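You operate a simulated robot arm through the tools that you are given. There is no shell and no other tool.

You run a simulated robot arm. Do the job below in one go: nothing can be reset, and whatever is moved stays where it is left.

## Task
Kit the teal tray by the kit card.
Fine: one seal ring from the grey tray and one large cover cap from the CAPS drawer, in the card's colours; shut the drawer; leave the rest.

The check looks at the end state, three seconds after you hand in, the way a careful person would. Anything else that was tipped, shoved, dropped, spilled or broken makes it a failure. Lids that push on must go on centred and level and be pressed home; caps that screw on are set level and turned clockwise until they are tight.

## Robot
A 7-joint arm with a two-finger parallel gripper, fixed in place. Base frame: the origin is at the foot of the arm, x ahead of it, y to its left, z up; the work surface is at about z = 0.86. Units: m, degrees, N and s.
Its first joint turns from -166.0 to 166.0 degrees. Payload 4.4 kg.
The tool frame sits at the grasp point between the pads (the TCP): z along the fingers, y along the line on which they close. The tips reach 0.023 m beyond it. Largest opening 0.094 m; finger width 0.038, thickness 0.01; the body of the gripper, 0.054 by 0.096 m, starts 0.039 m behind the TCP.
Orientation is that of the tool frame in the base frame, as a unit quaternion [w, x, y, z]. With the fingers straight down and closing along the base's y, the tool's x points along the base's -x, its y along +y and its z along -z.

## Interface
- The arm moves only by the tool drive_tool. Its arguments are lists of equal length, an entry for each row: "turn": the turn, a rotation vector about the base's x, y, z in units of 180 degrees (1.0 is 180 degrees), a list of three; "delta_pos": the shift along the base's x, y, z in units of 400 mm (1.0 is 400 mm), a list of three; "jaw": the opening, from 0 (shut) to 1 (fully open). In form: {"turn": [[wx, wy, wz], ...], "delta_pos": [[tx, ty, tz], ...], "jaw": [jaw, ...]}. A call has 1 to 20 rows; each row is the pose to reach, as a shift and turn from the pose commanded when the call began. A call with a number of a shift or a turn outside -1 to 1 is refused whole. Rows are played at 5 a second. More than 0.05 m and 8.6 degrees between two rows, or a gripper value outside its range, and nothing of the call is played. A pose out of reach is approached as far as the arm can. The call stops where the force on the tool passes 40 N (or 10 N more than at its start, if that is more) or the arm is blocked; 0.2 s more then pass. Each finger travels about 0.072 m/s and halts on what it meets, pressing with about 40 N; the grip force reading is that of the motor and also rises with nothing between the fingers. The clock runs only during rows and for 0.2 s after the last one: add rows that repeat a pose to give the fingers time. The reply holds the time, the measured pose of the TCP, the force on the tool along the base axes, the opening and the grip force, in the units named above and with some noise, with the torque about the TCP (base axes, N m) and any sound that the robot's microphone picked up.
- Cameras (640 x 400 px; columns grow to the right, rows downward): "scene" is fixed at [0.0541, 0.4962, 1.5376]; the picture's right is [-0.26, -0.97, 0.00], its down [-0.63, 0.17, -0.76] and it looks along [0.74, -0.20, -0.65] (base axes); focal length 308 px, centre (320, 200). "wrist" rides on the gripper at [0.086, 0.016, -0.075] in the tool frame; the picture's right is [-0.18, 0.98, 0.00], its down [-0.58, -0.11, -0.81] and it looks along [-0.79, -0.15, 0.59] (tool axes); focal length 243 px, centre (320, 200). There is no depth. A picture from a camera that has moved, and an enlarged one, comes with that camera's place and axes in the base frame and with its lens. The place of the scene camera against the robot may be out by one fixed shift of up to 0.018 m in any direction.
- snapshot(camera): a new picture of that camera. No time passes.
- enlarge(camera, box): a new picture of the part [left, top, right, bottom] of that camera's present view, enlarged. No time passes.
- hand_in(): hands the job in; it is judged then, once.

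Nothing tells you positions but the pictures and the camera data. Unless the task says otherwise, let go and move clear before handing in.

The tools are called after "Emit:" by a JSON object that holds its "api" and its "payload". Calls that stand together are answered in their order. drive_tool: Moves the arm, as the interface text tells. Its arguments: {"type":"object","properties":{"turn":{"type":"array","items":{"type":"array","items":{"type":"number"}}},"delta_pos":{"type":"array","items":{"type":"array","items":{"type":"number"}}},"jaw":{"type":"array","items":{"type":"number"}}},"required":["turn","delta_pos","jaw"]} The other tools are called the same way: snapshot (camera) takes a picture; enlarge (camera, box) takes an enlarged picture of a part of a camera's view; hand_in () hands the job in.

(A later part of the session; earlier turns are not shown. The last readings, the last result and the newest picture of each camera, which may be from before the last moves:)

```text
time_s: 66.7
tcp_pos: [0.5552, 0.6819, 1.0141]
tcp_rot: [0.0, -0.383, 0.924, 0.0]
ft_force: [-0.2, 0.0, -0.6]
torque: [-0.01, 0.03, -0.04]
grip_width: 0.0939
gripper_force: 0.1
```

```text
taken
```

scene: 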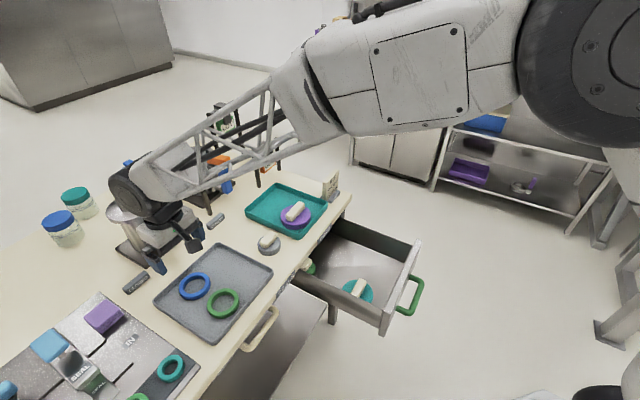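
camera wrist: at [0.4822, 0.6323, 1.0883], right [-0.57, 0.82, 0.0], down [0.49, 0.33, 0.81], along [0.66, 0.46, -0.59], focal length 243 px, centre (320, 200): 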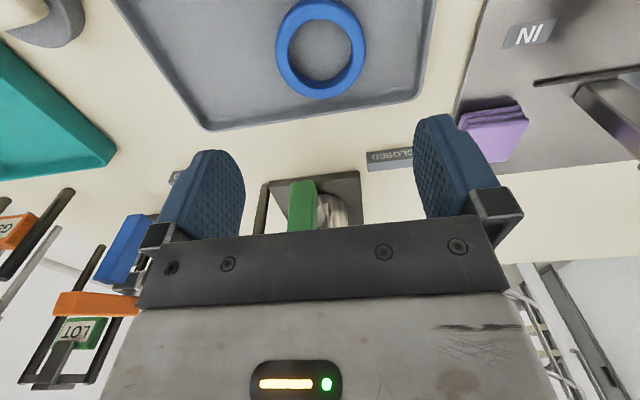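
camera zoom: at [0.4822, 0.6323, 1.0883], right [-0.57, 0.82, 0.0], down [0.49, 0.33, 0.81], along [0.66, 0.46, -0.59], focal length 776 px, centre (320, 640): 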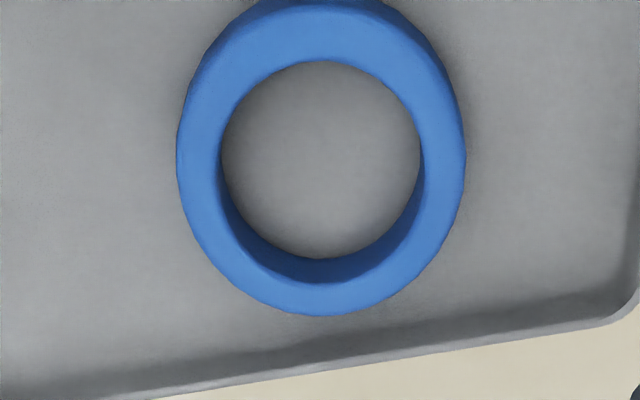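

The tool axis is right over the ring's centre. I descend to just above it with the jaws fully open and check.

Emit:
{"api": "drive_tool", "payload": {"turn": [[0, 0, 0], [0, 0, 0], [0, 0, 0], [0, 0, 0], [0, 0, 0], [0, 0, 0], [0, 0, 0]], "delta_pos": [[0, 0, -0.03], [0, 0, -0.08], [0, 0, -0.13], [0, 0, -0.18], [0, 0, -0.22], [0, 0, -0.245], [0, 0, -0.245]], "jaw": [1, 1, 1, 1, 1, 1, 1]}}

Emit:
{"api": "snapshot", "payload": {"camera": "wrist"}}

Emit:
{"api": "enlarge", "payload": {"camera": "scene", "box": [120, 210, 280, 330]}}

```text
time_s: 68.3
tcp_pos: [0.5563, 0.6851, 0.916]
tcp_rot: [0.0, -0.384, 0.924, -0.001]
ft_force: [1.0, 0.7, 0.0]
torque: [0.01, -0.01, 0.04]
grip_width: 0.0942
gripper_force: 0.0
```

```text
taken
camera wrist: at [0.483, 0.6346, 0.9902], right [-0.57, 0.82, 0.0], down [0.49, 0.33, 0.81], along [0.66, 0.46, -0.59], focal length 243 px, centre (320, 200)
```

wrist: 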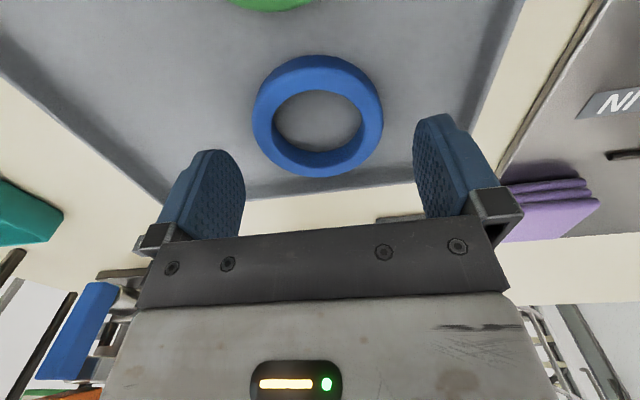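

```text
3.33 times, centred on (200, 270) of scene
camera zoom: at [0.0541, 0.4962, 1.5376], right [-0.26, -0.97, 0.0], down [-0.63, 0.17, -0.76], along [0.74, -0.2, -0.65], focal length 1027 px, centre (720, -33)
```

zoom: 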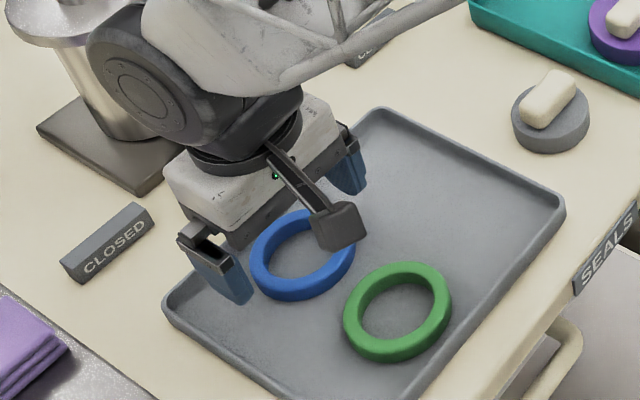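

Well centred. I go down to near the tray floor, then feel the last millimetres.

Emit:
{"api": "drive_tool", "payload": {"turn": [[0, 0, 0], [0, 0, 0], [0, 0, 0], [0, 0, 0]], "delta_pos": [[0, 0, -0.02], [0, 0, -0.04], [0, 0, -0.055], [0, 0, -0.055]], "jaw": [1, 1, 1, 1]}}

Emit:
{"api": "snapshot", "payload": {"camera": "wrist"}}

Emit:
{"api": "enlarge", "payload": {"camera": "scene", "box": [150, 240, 250, 320]}}

```text
time_s: 69.3
tcp_pos: [0.5548, 0.6832, 0.8936]
tcp_rot: [0.0, -0.383, 0.924, 0.0]
ft_force: [0.9, 0.8, -0.2]
torque: [-0.02, -0.01, 0.01]
grip_width: 0.0942
gripper_force: 0.0
```

```text
taken
camera wrist: at [0.4822, 0.6339, 0.9679], right [-0.57, 0.82, 0.0], down [0.49, 0.33, 0.81], along [0.66, 0.46, -0.59], focal length 243 px, centre (320, 200)
```

wrist: 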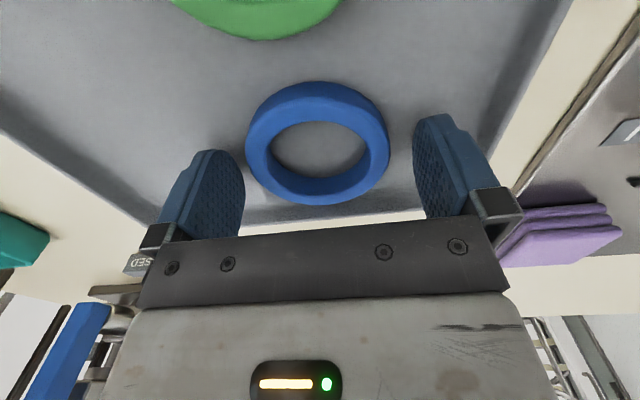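

```text
5.00 times, centred on (200, 280) of scene
camera zoom: at [0.0541, 0.4962, 1.5376], right [-0.26, -0.97, 0.0], down [-0.63, 0.17, -0.76], along [0.74, -0.2, -0.65], focal length 1540 px, centre (920, -200)
```

zoom: 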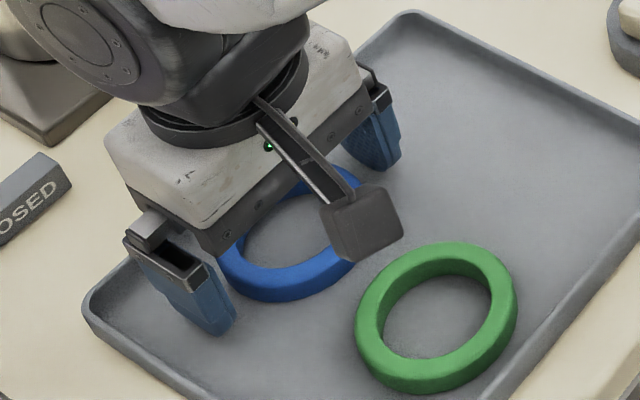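

Emit:
{"api": "drive_tool", "payload": {"turn": [[0, 0, 0], [0, 0, 0], [0, 0, 0], [0, 0, 0]], "delta_pos": [[0, 0, -0.002], [0, 0, -0.004], [0, 0, -0.006], [0, 0, -0.007]], "jaw": [1, 1, 1, 1]}}

Emit:
{"api": "enlarge", "payload": {"camera": "wrist", "box": [190, 50, 450, 240]}}

```text
time_s: 70.3
tcp_pos: [0.555, 0.6824, 0.8926]
tcp_rot: [0.001, -0.384, 0.923, 0.001]
ft_force: [0.8, 0.4, 0.1]
torque: [-0.03, -0.01, -0.01]
grip_width: 0.0937
gripper_force: 0.0
```

```text
2.11 times, centred on (320, 145) of wrist
camera zoom: at [0.4826, 0.6333, 0.9654], right [-0.57, 0.82, 0.0], down [0.49, 0.33, 0.81], along [0.66, 0.46, -0.59], focal length 511 px, centre (320, 316)
```

zoom: 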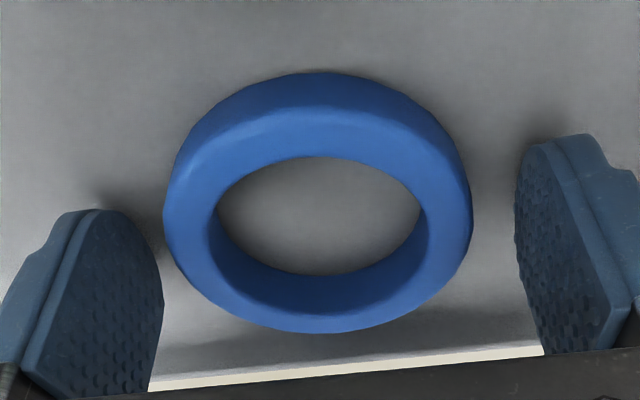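

Emit:
{"api": "drive_tool", "payload": {"turn": [[0, 0, 0], [0, 0, 0], [0, 0, 0], [0, 0, 0]], "delta_pos": [[0, 0, -0.0015], [0, 0, -0.003], [0, 0, -0.0045], [0, 0, -0.006]], "jaw": [1, 1, 1, 1]}}

```text
time_s: 71.3
tcp_pos: [0.5552, 0.6829, 0.8886]
tcp_rot: [0.0, -0.384, 0.923, 0.0]
ft_force: [-0.6, -0.8, 1.2]
torque: [-0.07, -0.03, -0.03]
grip_width: 0.0941
gripper_force: 0.0
```

No floor contact yet but very close (tip z≈0.866). I raise 1 mm and close gently across the ring.

Emit:
{"api": "drive_tool", "payload": {"turn": [[0, 0, 0], [0, 0, 0], [0, 0, 0], [0, 0, 0], [0, 0, 0], [0, 0, 0], [0, 0, 0], [0, 0, 0], [0, 0, 0]], "delta_pos": [[0, 0, 0.0025], [0, 0, 0.0025], [0, 0, 0.0025], [0, 0, 0.0025], [0, 0, 0.0025], [0, 0, 0.0025], [0, 0, 0.0025], [0, 0, 0.0025], [0, 0, 0.0025]], "jaw": [1, 0.95, 0.9, 0.85, 0.8, 0.75, 0.7, 0.6, 0.6]}}

Emit:
{"api": "enlarge", "payload": {"camera": "wrist", "box": [190, 50, 450, 240]}}

Emit:
{"api": "enlarge", "payload": {"camera": "scene", "box": [150, 240, 250, 320]}}

```text
time_s: 73.3
tcp_pos: [0.5558, 0.6827, 0.8901]
tcp_rot: [0.0, -0.383, 0.924, 0.0]
ft_force: [-0.6, 0.3, 0.8]
torque: [-0.04, -0.02, -0.03]
grip_width: 0.062
gripper_force: 39.7
```

```text
2.11 times, centred on (320, 145) of wrist
camera zoom: at [0.4825, 0.6336, 0.9641], right [-0.57, 0.82, 0.0], down [0.49, 0.33, 0.81], along [0.66, 0.46, -0.59], focal length 511 px, centre (320, 316)
```

zoom: 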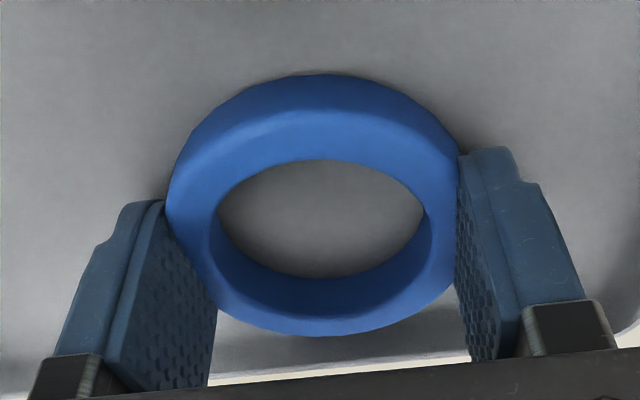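

```text
5.00 times, centred on (200, 280) of scene
camera zoom: at [0.0541, 0.4962, 1.5376], right [-0.26, -0.97, 0.0], down [-0.63, 0.17, -0.76], along [0.74, -0.2, -0.65], focal length 1540 px, centre (920, -200)
```

zoom: 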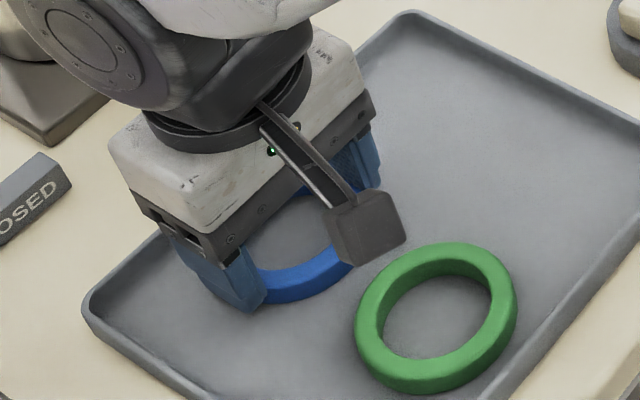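

The reading says 62 mm, less than I judged for the ring. I look closer at how the pads meet it before lifting.

Emit:
{"api": "enlarge", "payload": {"camera": "wrist", "box": [220, 110, 300, 170]}}

Emit:
{"api": "enlarge", "payload": {"camera": "wrist", "box": [340, 90, 420, 150]}}

Emit:
{"api": "enlarge", "payload": {"camera": "scene", "box": [180, 265, 230, 305]}}

```text
6.67 times, centred on (260, 140) of wrist
camera zoom: at [0.4825, 0.6336, 0.9641], right [-0.57, 0.82, 0.0], down [0.49, 0.33, 0.81], along [0.66, 0.46, -0.59], focal length 1618 px, centre (720, 600)
```

zoom: 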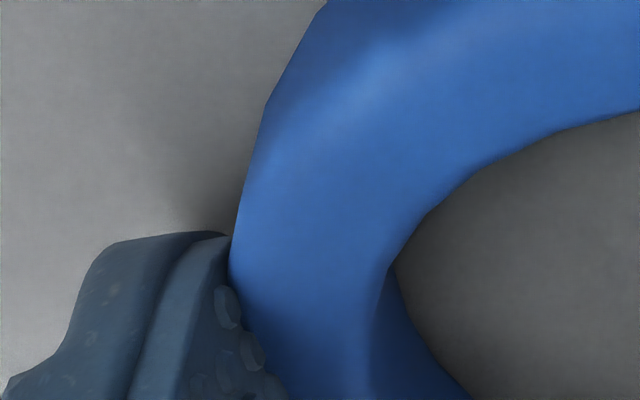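

```text
6.67 times, centred on (380, 120) of wrist
camera zoom: at [0.4825, 0.6336, 0.9641], right [-0.57, 0.82, 0.0], down [0.49, 0.33, 0.81], along [0.66, 0.46, -0.59], focal length 1618 px, centre (-80, 733)
```

zoom: 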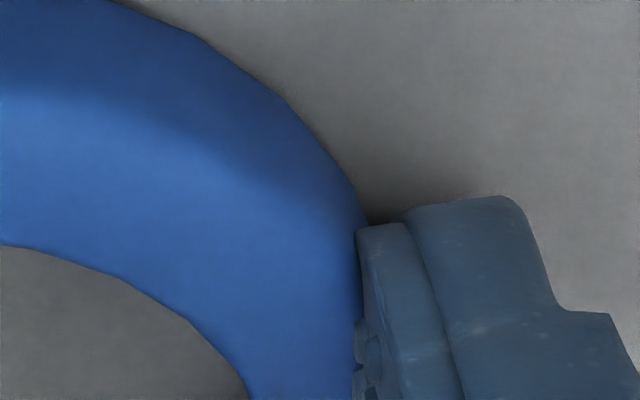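

```text
10.00 times, centred on (205, 285) of scene
camera zoom: at [0.0541, 0.4962, 1.5376], right [-0.26, -0.97, 0.0], down [-0.63, 0.17, -0.76], along [0.74, -0.2, -0.65], focal length 3081 px, centre (1470, -650)
```

zoom: 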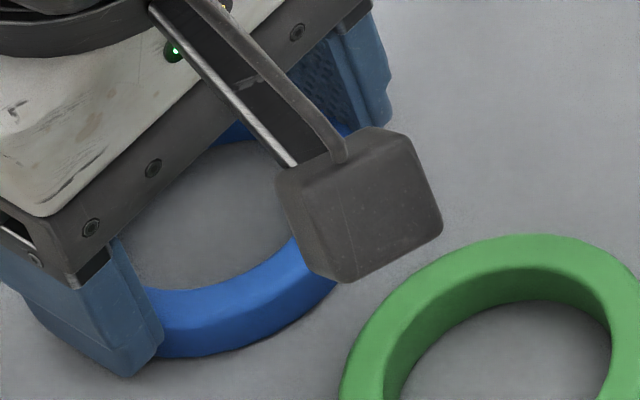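

The pads sit on the ring's outside down at floor level, so the grip looks sound. I lift slowly 2 cm and check.

Emit:
{"api": "drive_tool", "payload": {"turn": [[0, 0, 0], [0, 0, 0], [0, 0, 0], [0, 0, 0], [0, 0, 0], [0, 0, 0], [0, 0, 0]], "delta_pos": [[0, 0, 0.003], [0, 0, 0.008], [0, 0, 0.015], [0, 0, 0.024], [0, 0, 0.036], [0, 0, 0.05], [0, 0, 0.05]], "jaw": [0.6, 0.6, 0.6, 0.6, 0.6, 0.6, 0.6]}}

Emit:
{"api": "enlarge", "payload": {"camera": "wrist", "box": [190, 50, 450, 240]}}

Emit:
{"api": "enlarge", "payload": {"camera": "scene", "box": [150, 240, 250, 320]}}

```text
time_s: 74.9
tcp_pos: [0.5554, 0.683, 0.9094]
tcp_rot: [0.0, -0.384, 0.923, 0.0]
ft_force: [0.6, -0.3, 0.1]
torque: [-0.02, 0.05, -0.03]
grip_width: 0.062
gripper_force: 40.0
```

```text
2.11 times, centred on (320, 145) of wrist
camera zoom: at [0.4823, 0.6332, 0.9839], right [-0.57, 0.82, 0.0], down [0.49, 0.33, 0.81], along [0.66, 0.46, -0.59], focal length 511 px, centre (320, 316)
```

zoom: 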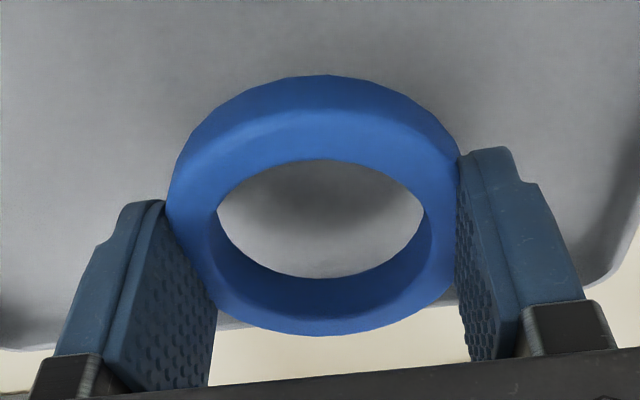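

```text
5.00 times, centred on (200, 280) of scene
camera zoom: at [0.0541, 0.4962, 1.5376], right [-0.26, -0.97, 0.0], down [-0.63, 0.17, -0.76], along [0.74, -0.2, -0.65], focal length 1540 px, centre (920, -200)
```

zoom: 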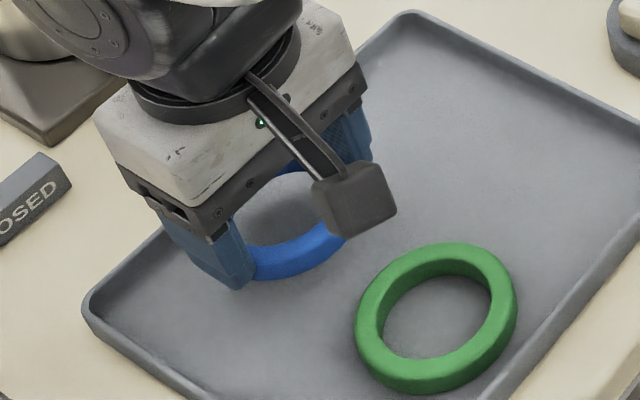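

The ring is up and held level, green ring untouched. I lift on to z≈1.05 gently.

Emit:
{"api": "drive_tool", "payload": {"turn": [[0, 0, 0], [0, 0, 0], [0, 0, 0], [0, 0, 0], [0, 0, 0], [0, 0, 0], [0, 0, 0], [0, 0, 0], [0, 0, 0], [0, 0, 0], [0, 0, 0], [0, 0, 0]], "delta_pos": [[0, 0, 0.01], [0, 0, 0.03], [0, 0, 0.055], [0, 0, 0.085], [0, 0, 0.12], [0, 0, 0.155], [0, 0, 0.19], [0, 0, 0.225], [0, 0, 0.26], [0, 0, 0.3], [0, 0, 0.34], [0, 0, 0.35]], "jaw": [0.6, 0.6, 0.6, 0.6, 0.6, 0.6, 0.6, 0.6, 0.6, 0.6, 0.6, 0.6]}}

Emit:
{"api": "snapshot", "payload": {"camera": "wrist"}}

Emit:
{"api": "snapshot", "payload": {"camera": "scene"}}

```text
time_s: 77.5
tcp_pos: [0.5555, 0.6833, 1.0501]
tcp_rot: [0.0, -0.383, 0.924, 0.0]
ft_force: [-0.6, -0.3, 0.1]
torque: [0.0, 0.04, 0.03]
grip_width: 0.0618
gripper_force: 40.0
```

```text
taken
camera wrist: at [0.4835, 0.6324, 1.1248], right [-0.57, 0.82, 0.0], down [0.49, 0.34, 0.81], along [0.66, 0.46, -0.59], focal length 243 px, centre (320, 200)
```

wrist: 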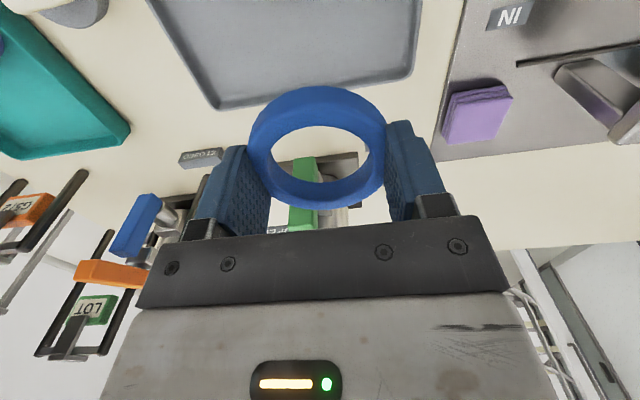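

```text
taken
```

scene: 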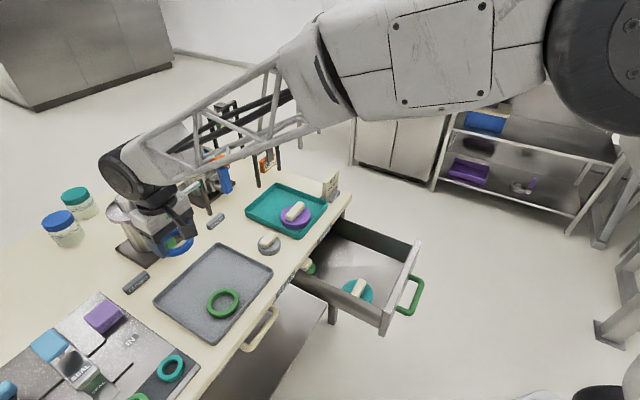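

Emit:
{"api": "drive_tool", "payload": {"turn": [[0, 0, 0], [0, 0, 0], [0, 0, 0], [0, 0, 0], [0, 0, 0], [0, 0, 0], [0, 0, 0], [0, 0, 0], [0, 0, 0], [0, 0, 0], [0, 0, 0], [0, 0, 0], [0, 0, 0]], "delta_pos": [[0.02, -0.018, 0.02], [0.06, -0.055, 0.05], [0.12, -0.111, 0.06], [0.18, -0.166, 0.06], [0.24, -0.222, 0.06], [0.3, -0.277, 0.06], [0.36, -0.333, 0.06], [0.42, -0.388, 0.06], [0.48, -0.444, 0.06], [0.54, -0.499, 0.06], [0.6, -0.555, 0.06], [0.644, -0.5945, 0.06], [0.644, -0.5945, 0.06]], "jaw": [0.6, 0.6, 0.6, 0.6, 0.6, 0.6, 0.6, 0.6, 0.6, 0.6, 0.6, 0.6, 0.6]}}

Emit:
{"api": "snapshot", "payload": {"camera": "wrist"}}

Emit:
{"api": "snapshot", "payload": {"camera": "scene"}}

```text
time_s: 80.3
tcp_pos: [0.8129, 0.447, 1.0741]
tcp_rot: [0.0, -0.384, 0.924, 0.0]
ft_force: [0.2, -0.2, -1.4]
torque: [0.0, 0.0, 0.01]
grip_width: 0.0619
gripper_force: 40.4
```

```text
taken
camera wrist: at [0.7406, 0.3962, 1.1483], right [-0.57, 0.82, 0.0], down [0.49, 0.33, 0.81], along [0.66, 0.46, -0.59], focal length 243 px, centre (320, 200)
```

wrist: 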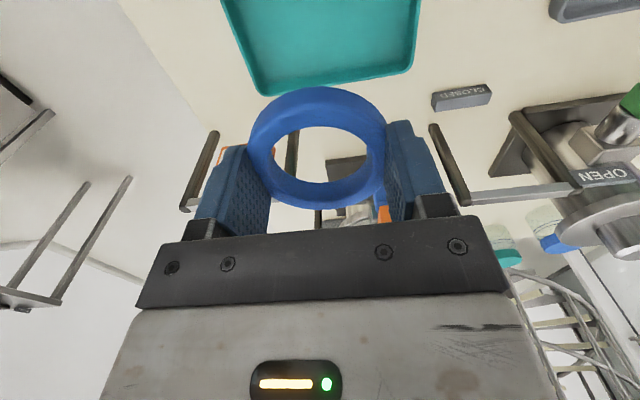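

```text
taken
```

scene: 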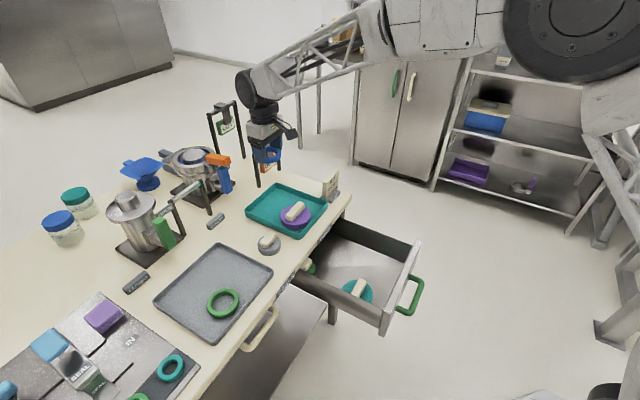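

The ring is above its spot in the tray. Before descending I check the clearance between the arm's wrist joint and the tagged frame behind the tray.

Emit:
{"api": "enlarge", "payload": {"camera": "scene", "box": [200, 60, 340, 200]}}

Emit:
{"api": "enlarge", "payload": {"camera": "wrist", "box": [170, 60, 480, 260]}}

```text
2.86 times, centred on (270, 130) of scene
camera zoom: at [0.0541, 0.4962, 1.5376], right [-0.26, -0.97, 0.0], down [-0.63, 0.17, -0.76], along [0.74, -0.2, -0.65], focal length 880 px, centre (463, 400)
```

zoom: 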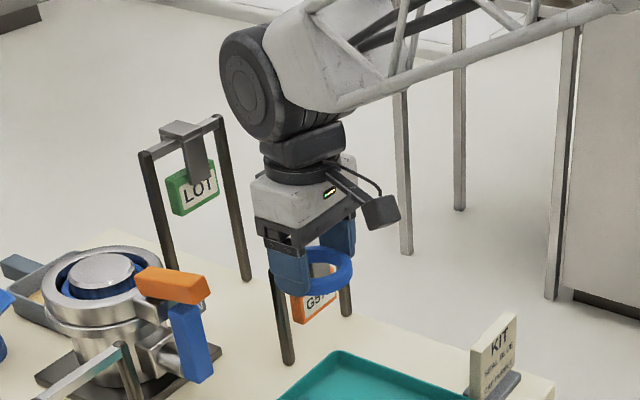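

```text
2.00 times, centred on (325, 160) of wrist
camera zoom: at [0.7406, 0.3962, 1.1483], right [-0.57, 0.82, 0.0], down [0.49, 0.33, 0.81], along [0.66, 0.46, -0.59], focal length 485 px, centre (310, 280)
```

zoom: 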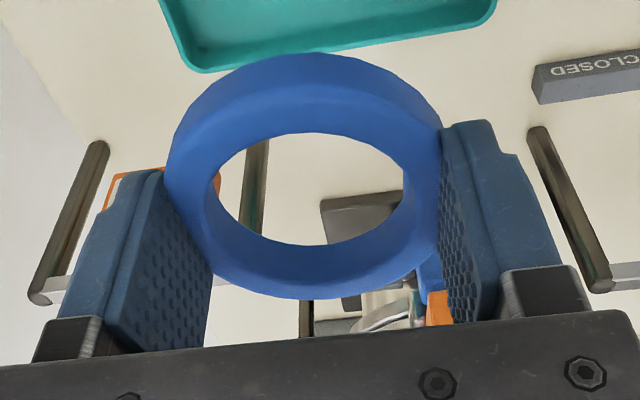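

The joint housing bulges sideways, not toward the frame, so there is ample clearance. I lower toward the tray.

Emit:
{"api": "drive_tool", "payload": {"turn": [[0, 0, 0], [0, 0, 0], [0, 0, 0], [0, 0, 0], [0, 0, 0], [0, 0, 0], [0, 0, 0], [0, 0, 0], [0, 0, 0]], "delta_pos": [[0, 0, -0.03], [0, 0, -0.08], [0, 0, -0.14], [0, 0, -0.2], [0, 0, -0.26], [0, 0, -0.32], [0, 0, -0.37], [0, 0, -0.4], [0, 0, -0.4]], "jaw": [0.6, 0.6, 0.6, 0.6, 0.6, 0.6, 0.6, 0.6, 0.6]}}

Emit:
{"api": "snapshot", "payload": {"camera": "wrist"}}

Emit:
{"api": "enlarge", "payload": {"camera": "scene", "box": [220, 130, 360, 250]}}

```text
time_s: 82.3
tcp_pos: [0.813, 0.4455, 0.9153]
tcp_rot: [0.0, -0.384, 0.923, 0.0]
ft_force: [0.1, 0.1, 0.6]
torque: [-0.01, -0.01, -0.03]
grip_width: 0.062
gripper_force: 39.9
```

```text
taken
camera wrist: at [0.7407, 0.3961, 0.9888], right [-0.57, 0.82, 0.0], down [0.49, 0.33, 0.81], along [0.66, 0.46, -0.59], focal length 243 px, centre (320, 200)
```

wrist: 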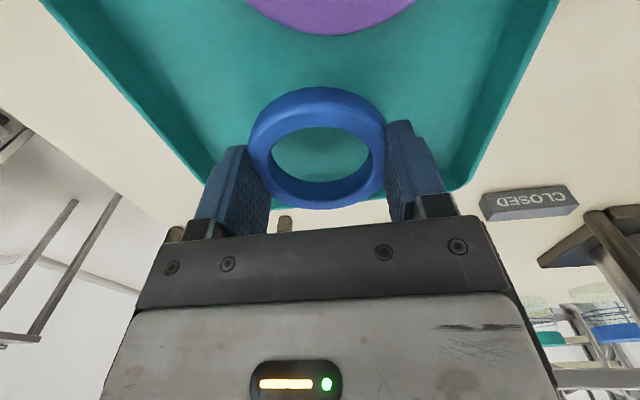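

```text
3.33 times, centred on (290, 190) of scene
camera zoom: at [0.0541, 0.4962, 1.5376], right [-0.26, -0.97, 0.0], down [-0.63, 0.17, -0.76], along [0.74, -0.2, -0.65], focal length 1027 px, centre (420, 233)
```

zoom: 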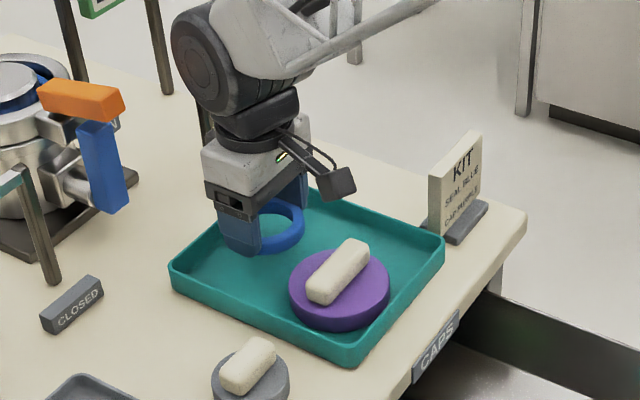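

Emit:
{"api": "drive_tool", "payload": {"turn": [[0, 0, 0], [0, 0, 0], [0, 0, 0], [0, 0, 0], [0, 0, 0], [0, 0, 0], [0, 0, 0]], "delta_pos": [[-0.002, -0.002, -0.012], [-0.003, -0.003, -0.024], [-0.003, -0.003, -0.034], [-0.003, -0.003, -0.042], [-0.003, -0.003, -0.048], [-0.003, -0.003, -0.052], [-0.003, -0.003, -0.052]], "jaw": [0.6, 0.6, 0.6, 0.6, 0.6, 0.6, 0.6]}}

Emit:
{"api": "enlarge", "payload": {"camera": "wrist", "box": [190, 0, 470, 220]}}

Emit:
{"api": "enlarge", "payload": {"camera": "scene", "box": [240, 170, 320, 240]}}

```text
time_s: 83.9
tcp_pos: [0.8111, 0.4445, 0.8933]
tcp_rot: [0.001, -0.383, 0.924, 0.0]
ft_force: [0.4, 0.2, -0.8]
torque: [-0.03, 0.0, 0.01]
grip_width: 0.0619
gripper_force: 40.2
```

```text
1.82 times, centred on (330, 110) of wrist
camera zoom: at [0.7381, 0.3945, 0.9672], right [-0.57, 0.82, 0.0], down [0.49, 0.33, 0.81], along [0.66, 0.46, -0.59], focal length 441 px, centre (302, 364)
```

zoom: 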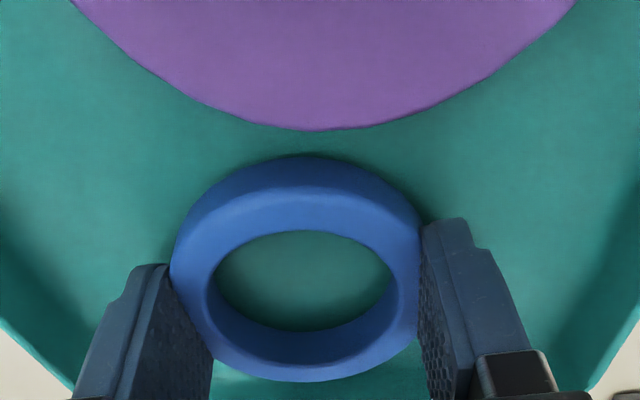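

```text
5.71 times, centred on (280, 205) of scene
camera zoom: at [0.0541, 0.4962, 1.5376], right [-0.26, -0.97, 0.0], down [-0.63, 0.17, -0.76], along [0.74, -0.2, -0.65], focal length 1761 px, centre (549, 171)
```

zoom: 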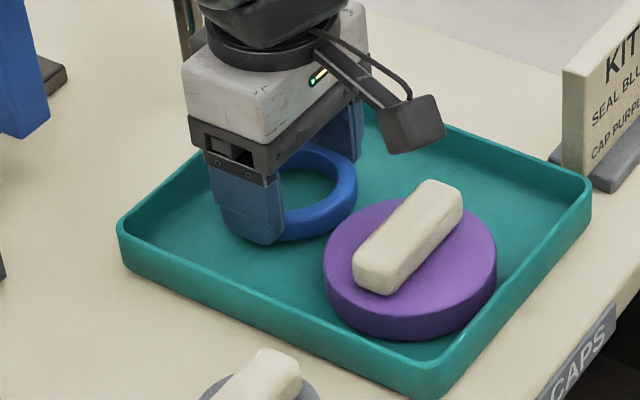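

The ring is a few millimetres above the tray floor, with space on all sides. I step down slowly until I feel light contact.

Emit:
{"api": "drive_tool", "payload": {"turn": [[0, 0, 0], [0, 0, 0], [0, 0, 0], [0, 0, 0], [0, 0, 0]], "delta_pos": [[0, 0, -0.0015], [0, 0, -0.003], [0, 0, -0.0045], [0, 0, -0.006], [0, 0, -0.0075]], "jaw": [0.6, 0.6, 0.6, 0.6, 0.6]}}

```text
time_s: 85.1
tcp_pos: [0.8116, 0.4439, 0.8892]
tcp_rot: [0.0, -0.383, 0.924, 0.0]
ft_force: [0.3, -0.2, 0.4]
torque: [0.02, 0.02, -0.03]
grip_width: 0.0622
gripper_force: 40.5
```

Emit:
{"api": "drive_tool", "payload": {"turn": [[0, 0, 0], [0, 0, 0], [0, 0, 0], [0, 0, 0]], "delta_pos": [[0, 0, -0.0012], [0, 0, -0.0025], [0, 0, -0.0037], [0, 0, -0.005]], "jaw": [0.6, 0.6, 0.6, 0.6]}}

Emit:
{"api": "enlarge", "payload": {"camera": "scene", "box": [240, 170, 320, 240]}}

```text
time_s: 86.1
tcp_pos: [0.8112, 0.4447, 0.8908]
tcp_rot: [0.001, -0.384, 0.924, 0.0]
ft_force: [-12.5, -8.8, 29.9]
torque: [-0.21, 0.45, 0.03]
grip_width: 0.0621
gripper_force: 39.6
```

```text
5.71 times, centred on (280, 205) of scene
camera zoom: at [0.0541, 0.4962, 1.5376], right [-0.26, -0.97, 0.0], down [-0.63, 0.17, -0.76], along [0.74, -0.2, -0.65], focal length 1761 px, centre (549, 171)
```

zoom: 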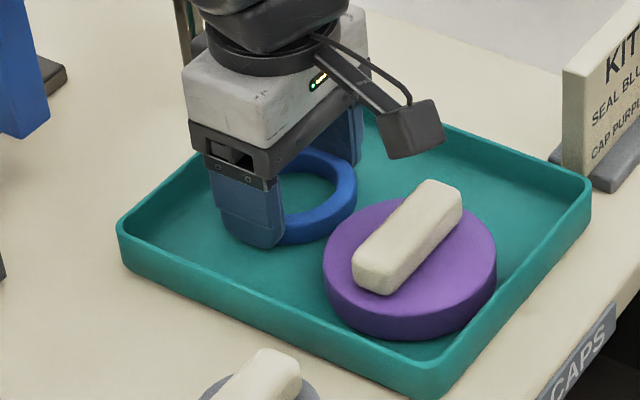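

Contact with the floor felt. I ease up 1 mm, open the jaws and withdraw straight up.

Emit:
{"api": "drive_tool", "payload": {"turn": [[0, 0, 0], [0, 0, 0], [0, 0, 0], [0, 0, 0], [0, 0, 0], [0, 0, 0], [0, 0, 0]], "delta_pos": [[0, 0, 0.001], [0, 0, 0.0025], [0, 0, 0.0025], [0, 0, 0.0025], [0, 0, 0.0025], [0, 0, 0.0025], [0, 0, 0.0025]], "jaw": [0.6, 0.6, 0.7, 0.8, 0.9, 0.95, 0.95]}}

Emit:
{"api": "enlarge", "payload": {"camera": "wrist", "box": [190, 0, 470, 220]}}

```text
time_s: 87.7
tcp_pos: [0.8112, 0.4433, 0.8898]
tcp_rot: [0.0, -0.384, 0.923, 0.0]
ft_force: [-3.1, 0.4, 7.2]
torque: [-0.06, -0.1, 0.02]
grip_width: 0.0875
gripper_force: 0.0
```

```text
1.82 times, centred on (330, 110) of wrist
camera zoom: at [0.7386, 0.394, 0.963], right [-0.57, 0.82, 0.0], down [0.49, 0.34, 0.81], along [0.66, 0.46, -0.59], focal length 441 px, centre (302, 364)
```

zoom: 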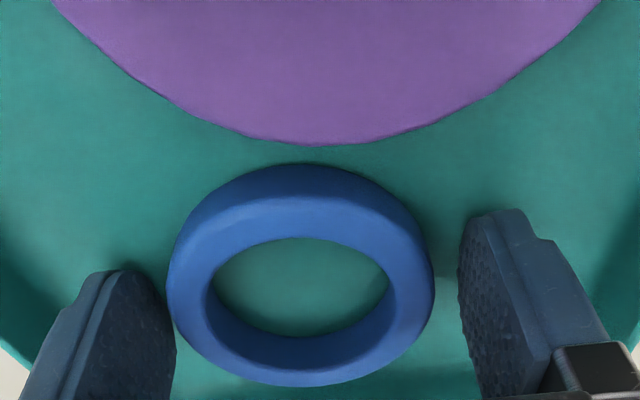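

The ring lies flat in the tray, free of the jaws. I rise straight up.

Emit:
{"api": "drive_tool", "payload": {"turn": [[0, 0, 0], [0, 0, 0], [0, 0, 0], [0, 0, 0], [0, 0, 0], [0, 0, 0], [0, 0, 0], [0, 0, 0], [0, 0, 0]], "delta_pos": [[0, 0, 0.01], [0, 0, 0.03], [0, 0, 0.07], [0, 0, 0.13], [0, 0, 0.2], [0, 0, 0.28], [0, 0, 0.36], [0, 0, 0.44], [0, 0, 0.44]], "jaw": [0.95, 0.95, 0.95, 0.95, 0.95, 0.95, 0.95, 0.95, 0.95]}}

Emit:
{"api": "snapshot", "payload": {"camera": "wrist"}}

Emit:
{"api": "enlarge", "payload": {"camera": "scene", "box": [220, 150, 440, 320]}}

```text
time_s: 89.7
tcp_pos: [0.8092, 0.4435, 1.0648]
tcp_rot: [0.0, -0.383, 0.924, -0.001]
ft_force: [0.3, -0.2, -0.1]
torque: [-0.03, 0.03, 0.04]
grip_width: 0.0894
gripper_force: 0.0
```

```text
taken
camera wrist: at [0.7373, 0.3939, 1.1391], right [-0.57, 0.82, 0.0], down [0.49, 0.33, 0.81], along [0.66, 0.46, -0.59], focal length 243 px, centre (320, 200)
```

wrist: 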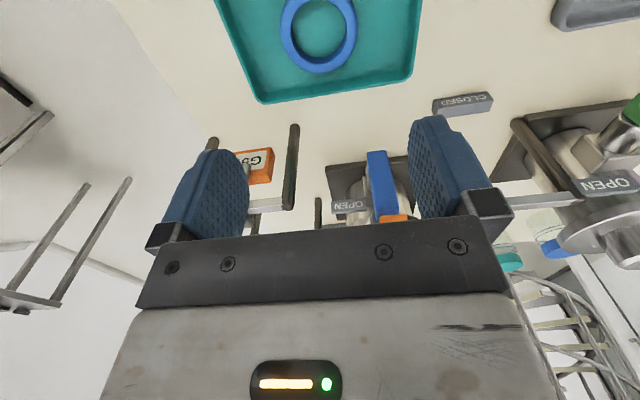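

```text
2.35 times, centred on (330, 235) of scene
camera zoom: at [0.0541, 0.4962, 1.5376], right [-0.26, -0.97, 0.0], down [-0.63, 0.17, -0.76], along [0.74, -0.2, -0.65], focal length 725 px, centre (296, 118)
```

zoom: 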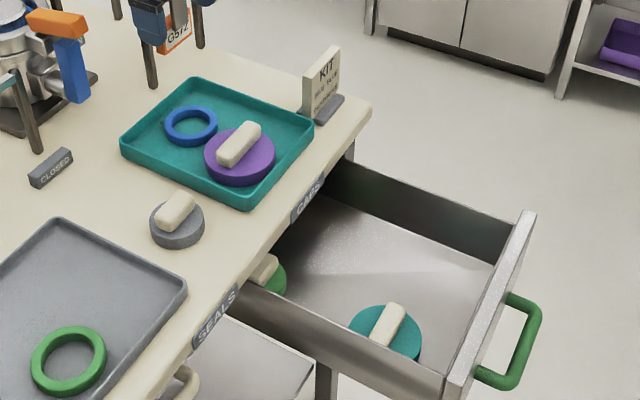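

Both kit parts are in the teal tray. Now to shut the drawer: I go back over the front the way I came, turning the tool back by −90°.

Emit:
{"api": "drive_tool", "payload": {"turn": [[0, 0, -0.04], [0, 0, -0.08], [0, 0, -0.12], [0, 0, -0.16], [0, 0, -0.2], [0, 0, -0.24], [0, 0, -0.28], [0, 0, -0.32], [0, 0, -0.36], [0, 0, -0.4], [0, 0, -0.44], [0, 0, -0.47], [0, 0, -0.5], [0, 0, -0.5]], "delta_pos": [[-0.03, -0.027, 0], [-0.08, -0.072, 0], [-0.14, -0.126, 0], [-0.2, -0.18, 0], [-0.26, -0.234, 0], [-0.32, -0.288, 0], [-0.38, -0.342, 0], [-0.44, -0.396, 0], [-0.5, -0.45, 0], [-0.56, -0.504, 0], [-0.62, -0.558, 0], [-0.69, -0.621, 0], [-0.759, -0.6835, 0], [-0.759, -0.6835, 0]], "jaw": [0.9, 0.8, 0.7, 0.6, 0.6, 0.6, 0.6, 0.6, 0.6, 0.6, 0.6, 0.6, 0.6, 0.6]}}

Emit:
{"api": "snapshot", "payload": {"camera": "scene"}}

```text
time_s: 92.7
tcp_pos: [0.5086, 0.1701, 1.0637]
tcp_rot: [0.0, 0.383, 0.924, 0.0]
ft_force: [0.0, -0.7, -0.3]
torque: [-0.01, 0.01, 0.0]
grip_width: 0.0565
gripper_force: 0.2
```

```text
taken
```

scene: 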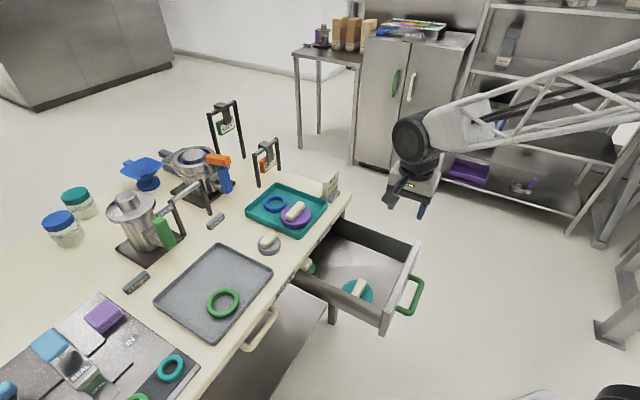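

Emit:
{"api": "drive_tool", "payload": {"turn": [[0, 0, 0], [0, 0, 0], [0, 0, 0], [0, 0, 0], [0.0295, -0.0295, 0], [0.059, -0.059, 0], [0.0885, -0.0885, 0], [0.118, -0.118, 0], [0.1475, -0.1475, 0], [0.177, -0.177, 0], [0.2065, -0.2065, 0], [0.236, -0.236, 0], [0.2655, -0.2655, 0], [0.295, -0.295, 0], [0.3245, -0.3245, 0], [0.3535, -0.3535, 0], [0.3535, -0.3535, 0], [0.3535, -0.3535, 0], [0.3535, -0.3535, 0]], "delta_pos": [[-0.06, -0.06, 0], [-0.12, -0.12, 0], [-0.19, -0.19, 0], [-0.256, -0.256, 0], [-0.256, -0.256, -0.05], [-0.256, -0.256, -0.11], [-0.256, -0.256, -0.17], [-0.256, -0.256, -0.23], [-0.256, -0.256, -0.29], [-0.256, -0.256, -0.35], [-0.256, -0.256, -0.41], [-0.256, -0.256, -0.47], [-0.256, -0.256, -0.53], [-0.256, -0.256, -0.59], [-0.256, -0.256, -0.65], [-0.256, -0.256, -0.71], [-0.256, -0.256, -0.76], [-0.256, -0.256, -0.806], [-0.256, -0.256, -0.806]], "jaw": [0.8, 0.8, 0.8, 0.8, 0.8, 0.8, 0.8, 0.8, 0.8, 0.8, 0.8, 0.8, 0.8, 0.8, 0.8, 0.8, 0.8, 0.8, 0.8]}}

Emit:
{"api": "snapshot", "payload": {"camera": "wrist"}}

Emit:
{"api": "snapshot", "payload": {"camera": "scene"}}

```text
time_s: 96.7
tcp_pos: [0.4045, 0.069, 0.7438]
tcp_rot: [0.271, 0.27, 0.654, 0.653]
ft_force: [0.1, 0.1, -0.5]
torque: [-0.02, 0.01, -0.02]
grip_width: 0.0753
gripper_force: 0.1
```

```text
taken
camera wrist: at [0.2905, 0.0777, 0.7585], right [0.13, -0.13, 0.98], down [-0.16, -0.98, -0.11], along [0.98, -0.14, -0.15], focal length 243 px, centre (320, 200)
```

wrist: 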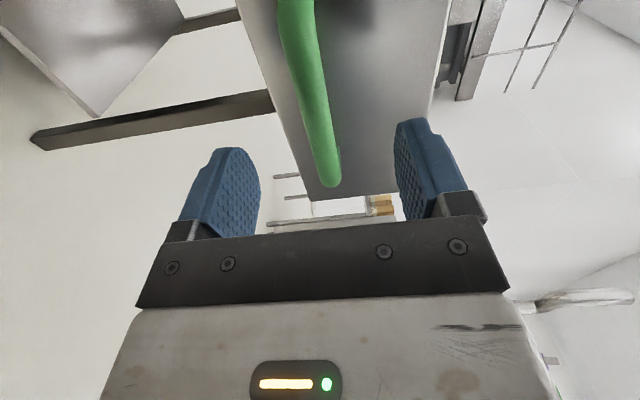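

```text
taken
```

scene: 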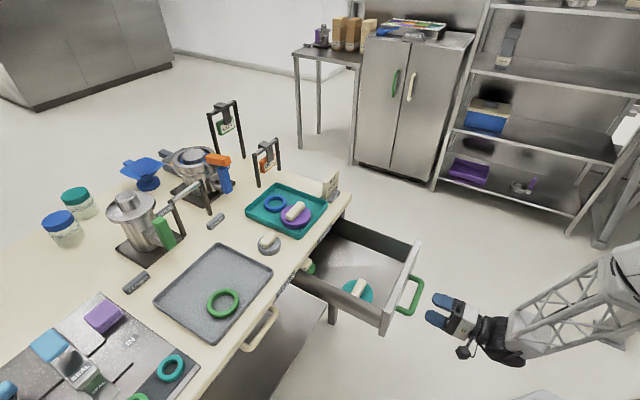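

The fingers are lined up with the green bar again. I move in and grip it.

Emit:
{"api": "drive_tool", "payload": {"turn": [[0, 0, 0], [0, 0, 0], [0, 0, 0], [0, 0, 0], [0, 0, 0], [0, 0, 0], [0, 0, 0], [0, 0, 0], [0, 0, 0]], "delta_pos": [[0.03, 0.03, -0.003], [0.06, 0.06, -0.006], [0.092, 0.092, -0.006], [0.092, 0.092, -0.006], [0.092, 0.092, -0.006], [0.092, 0.092, -0.006], [0.092, 0.092, -0.006], [0.092, 0.092, -0.006], [0.092, 0.092, -0.006]], "jaw": [0.8, 0.8, 0.8, 0.6, 0.4, 0.2, 0, 0, 0]}}

Emit:
{"api": "snapshot", "payload": {"camera": "wrist"}}

```text
time_s: 98.8
tcp_pos: [0.4412, 0.1053, 0.7399]
tcp_rot: [0.27, 0.271, 0.654, 0.652]
ft_force: [2.5, -2.8, -8.7]
torque: [-0.02, 0.05, 0.55]
grip_width: 0.018
gripper_force: 45.3
stopped in row 9: the force on the tool passed its limit at 41 N (the readings are from after the stop); the commanded pose is now the measured one
```

```text
taken
camera wrist: at [0.3268, 0.1145, 0.7558], right [0.13, -0.13, 0.98], down [-0.16, -0.98, -0.11], along [0.98, -0.14, -0.15], focal length 243 px, centre (320, 200)
```

wrist: 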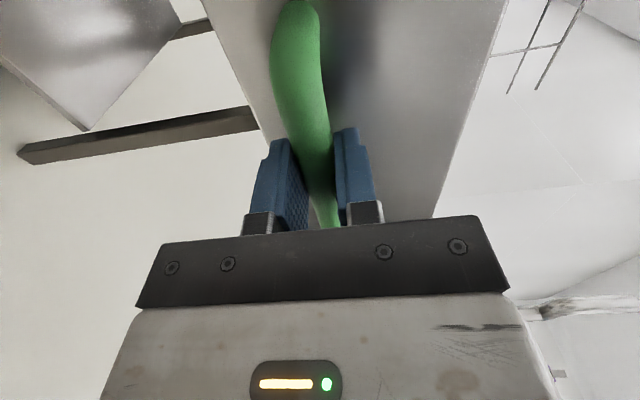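

Gripped. I push the drawer in slowly along its axis.

Emit:
{"api": "drive_tool", "payload": {"turn": [[0, 0, 0], [0, 0, 0], [0, 0, 0], [0, 0, 0], [0, 0, 0], [0, 0, 0], [0, 0, 0], [0, 0, 0], [0, 0, 0], [0, 0, 0], [0, 0, 0], [0, 0, 0], [0, 0, 0], [0, 0, 0], [0, 0, 0], [0, 0, 0], [0, 0, 0], [0, 0, 0]], "delta_pos": [[0.004, 0.004, 0], [0.01, 0.01, 0], [0.018, 0.018, 0], [0.027, 0.027, 0], [0.036, 0.036, 0], [0.045, 0.045, 0], [0.054, 0.054, 0], [0.063, 0.063, 0], [0.072, 0.072, 0], [0.081, 0.081, 0], [0.09, 0.09, 0], [0.099, 0.099, 0], [0.108, 0.108, 0], [0.117, 0.117, 0], [0.126, 0.126, 0], [0.135, 0.135, 0], [0.144, 0.144, 0], [0.15, 0.15, 0]], "jaw": [0, 0, 0, 0, 0, 0, 0, 0, 0, 0, 0, 0, 0, 0, 0, 0, 0, 0]}}

Emit:
{"api": "enlarge", "payload": {"camera": "scene", "box": [220, 150, 440, 320]}}

```text
time_s: 102.6
tcp_pos: [0.5013, 0.1661, 0.7391]
tcp_rot: [0.27, 0.272, 0.655, 0.652]
ft_force: [18.0, -19.4, -24.9]
torque: [-0.16, 0.08, 0.58]
grip_width: 0.0177
gripper_force: 45.0
```

```text
2.35 times, centred on (330, 235) of scene
camera zoom: at [0.0541, 0.4962, 1.5376], right [-0.26, -0.97, 0.0], down [-0.63, 0.17, -0.76], along [0.74, -0.2, -0.65], focal length 725 px, centre (296, 118)
```

zoom: 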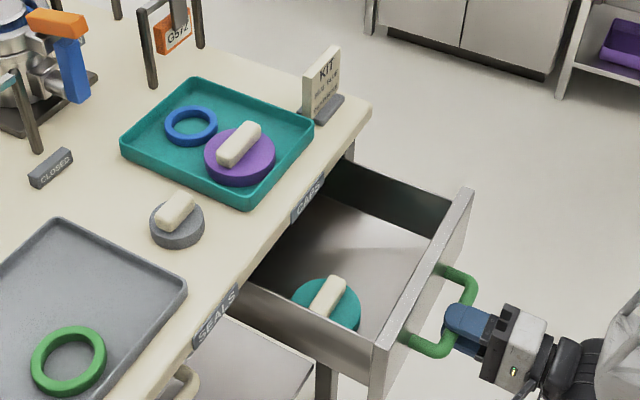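

It slides in well. I relieve the small side load and keep pushing.

Emit:
{"api": "drive_tool", "payload": {"turn": [[0, 0, 0], [0, 0, 0], [0, 0, 0], [0, 0, 0], [0, 0, 0], [0, 0, 0], [0, 0, 0], [0, 0, 0], [0, 0, 0], [0, 0, 0], [0, 0, 0], [0, 0, 0], [0, 0, 0], [0, 0, 0], [0, 0, 0], [0, 0, 0], [0, 0, 0], [0, 0, 0], [0, 0, 0], [0, 0, 0]], "delta_pos": [[0.001, -0.001, -0.001], [0.007, 0.005, -0.001], [0.015, 0.013, -0.001], [0.024, 0.022, -0.001], [0.033, 0.031, -0.001], [0.043, 0.041, -0.001], [0.053, 0.051, -0.001], [0.063, 0.061, -0.001], [0.073, 0.071, -0.001], [0.083, 0.081, -0.001], [0.093, 0.091, -0.001], [0.103, 0.101, -0.001], [0.113, 0.111, -0.001], [0.123, 0.121, -0.001], [0.133, 0.131, -0.001], [0.143, 0.141, -0.001], [0.153, 0.151, -0.001], [0.163, 0.161, -0.001], [0.172, 0.17, -0.001], [0.178, 0.176, -0.001]], "jaw": [0, 0, 0, 0, 0, 0, 0, 0, 0, 0, 0, 0, 0, 0, 0, 0, 0, 0, 0, 0]}}

Emit:
{"api": "enlarge", "payload": {"camera": "scene", "box": [220, 150, 440, 320]}}

```text
time_s: 106.8
tcp_pos: [0.5718, 0.2356, 0.7395]
tcp_rot: [0.271, 0.272, 0.654, 0.652]
ft_force: [8.5, -9.6, 11.6]
torque: [0.27, 0.07, -0.36]
grip_width: 0.0178
gripper_force: 45.1
```

```text
2.35 times, centred on (330, 235) of scene
camera zoom: at [0.0541, 0.4962, 1.5376], right [-0.26, -0.97, 0.0], down [-0.63, 0.17, -0.76], along [0.74, -0.2, -0.65], focal length 725 px, centre (296, 118)
```

zoom: 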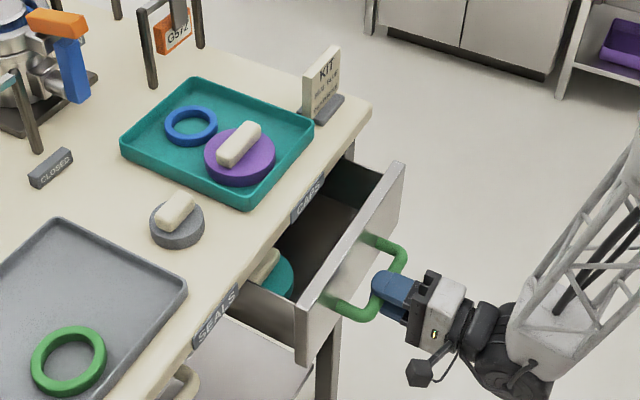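

Emit:
{"api": "drive_tool", "payload": {"turn": [[0, 0, 0], [0, 0, 0], [0, 0, 0], [0, 0, 0], [0, 0, 0], [0, 0, 0], [0, 0, 0], [0, 0, 0], [0, 0, 0], [0, 0, 0], [0, 0, 0], [0, 0, 0], [0, 0, 0], [0, 0, 0], [0, 0, 0], [0, 0, 0], [0, 0, 0], [0, 0, 0], [0, 0, 0], [0, 0, 0]], "delta_pos": [[0.004, 0.0035, 0.0003], [0.01, 0.0095, 0.0003], [0.018, 0.0175, 0.0003], [0.028, 0.0275, 0.0003], [0.038, 0.0375, 0.0003], [0.048, 0.0475, 0.0003], [0.058, 0.0575, 0.0003], [0.068, 0.0675, 0.0003], [0.078, 0.0775, 0.0003], [0.088, 0.0875, 0.0003], [0.098, 0.0975, 0.0003], [0.108, 0.1075, 0.0003], [0.118, 0.1175, 0.0003], [0.128, 0.1275, 0.0003], [0.138, 0.1375, 0.0003], [0.148, 0.1475, 0.0003], [0.158, 0.1575, 0.0003], [0.168, 0.1675, 0.0003], [0.178, 0.1775, 0.0003], [0.184, 0.1835, 0.0003]], "jaw": [0, 0, 0, 0, 0, 0, 0, 0, 0, 0, 0, 0, 0, 0, 0, 0, 0, 0, 0, 0]}}

Emit:
{"api": "enlarge", "payload": {"camera": "scene", "box": [220, 150, 440, 320]}}

```text
time_s: 111.0
tcp_pos: [0.6445, 0.3091, 0.7402]
tcp_rot: [0.27, 0.271, 0.654, 0.653]
ft_force: [1.5, -3.6, 10.1]
torque: [0.16, 0.06, -0.9]
grip_width: 0.0178
gripper_force: 44.6
```

```text
2.35 times, centred on (330, 235) of scene
camera zoom: at [0.0541, 0.4962, 1.5376], right [-0.26, -0.97, 0.0], down [-0.63, 0.17, -0.76], along [0.74, -0.2, -0.65], focal length 725 px, centre (296, 118)
```

zoom: 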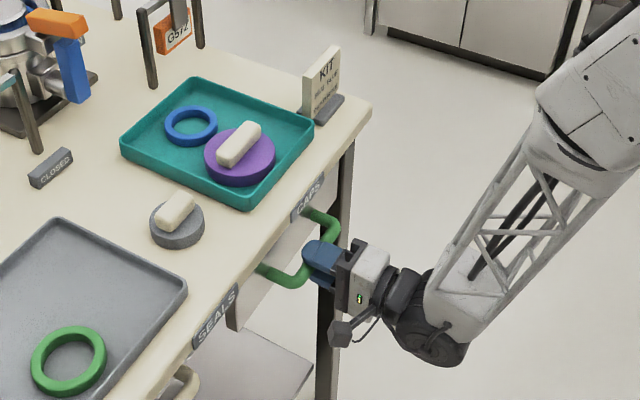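

About 3 cm remains. I finish slowly, going a little past the expected end so it closes fully against its stop.

Emit:
{"api": "drive_tool", "payload": {"turn": [[0, 0, 0], [0, 0, 0], [0, 0, 0], [0, 0, 0], [0, 0, 0], [0, 0, 0], [0, 0, 0], [0, 0, 0], [0, 0, 0], [0, 0, 0], [0, 0, 0]], "delta_pos": [[0.004, 0.004, 0], [0.01, 0.01, 0], [0.017, 0.017, 0], [0.024, 0.024, 0], [0.031, 0.031, 0], [0.037, 0.037, 0], [0.042, 0.042, 0], [0.047, 0.047, 0], [0.051, 0.051, 0], [0.054, 0.054, 0], [0.056, 0.056, 0]], "jaw": [0, 0, 0, 0, 0, 0, 0, 0, 0, 0, 0]}}

Emit:
{"api": "enlarge", "payload": {"camera": "scene", "box": [220, 150, 440, 320]}}

Emit:
{"api": "snapshot", "payload": {"camera": "wrist"}}

```text
time_s: 113.4
tcp_pos: [0.6687, 0.3321, 0.7403]
tcp_rot: [0.271, 0.272, 0.653, 0.652]
ft_force: [8.9, -8.4, 3.7]
torque: [0.12, 0.05, 0.34]
grip_width: 0.0175
gripper_force: 45.4
```

```text
2.35 times, centred on (330, 235) of scene
camera zoom: at [0.0541, 0.4962, 1.5376], right [-0.26, -0.97, 0.0], down [-0.63, 0.17, -0.76], along [0.74, -0.2, -0.65], focal length 725 px, centre (296, 118)
```

zoom: 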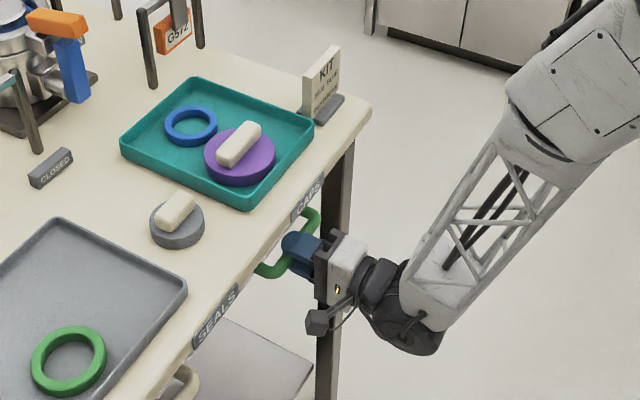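

```text
taken
camera wrist: at [0.5539, 0.3407, 0.7557], right [0.13, -0.13, 0.98], down [-0.16, -0.98, -0.11], along [0.98, -0.14, -0.15], focal length 243 px, centre (320, 200)
```

wrist: 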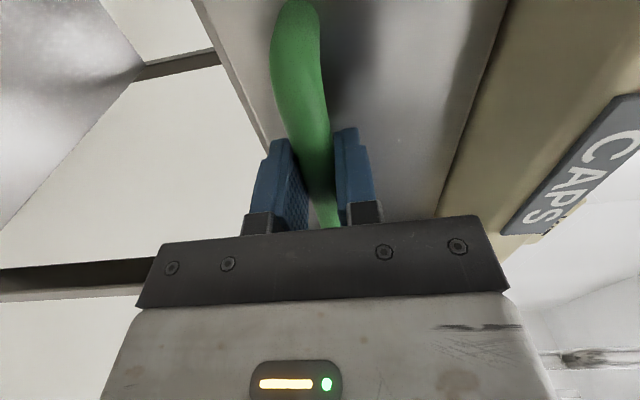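

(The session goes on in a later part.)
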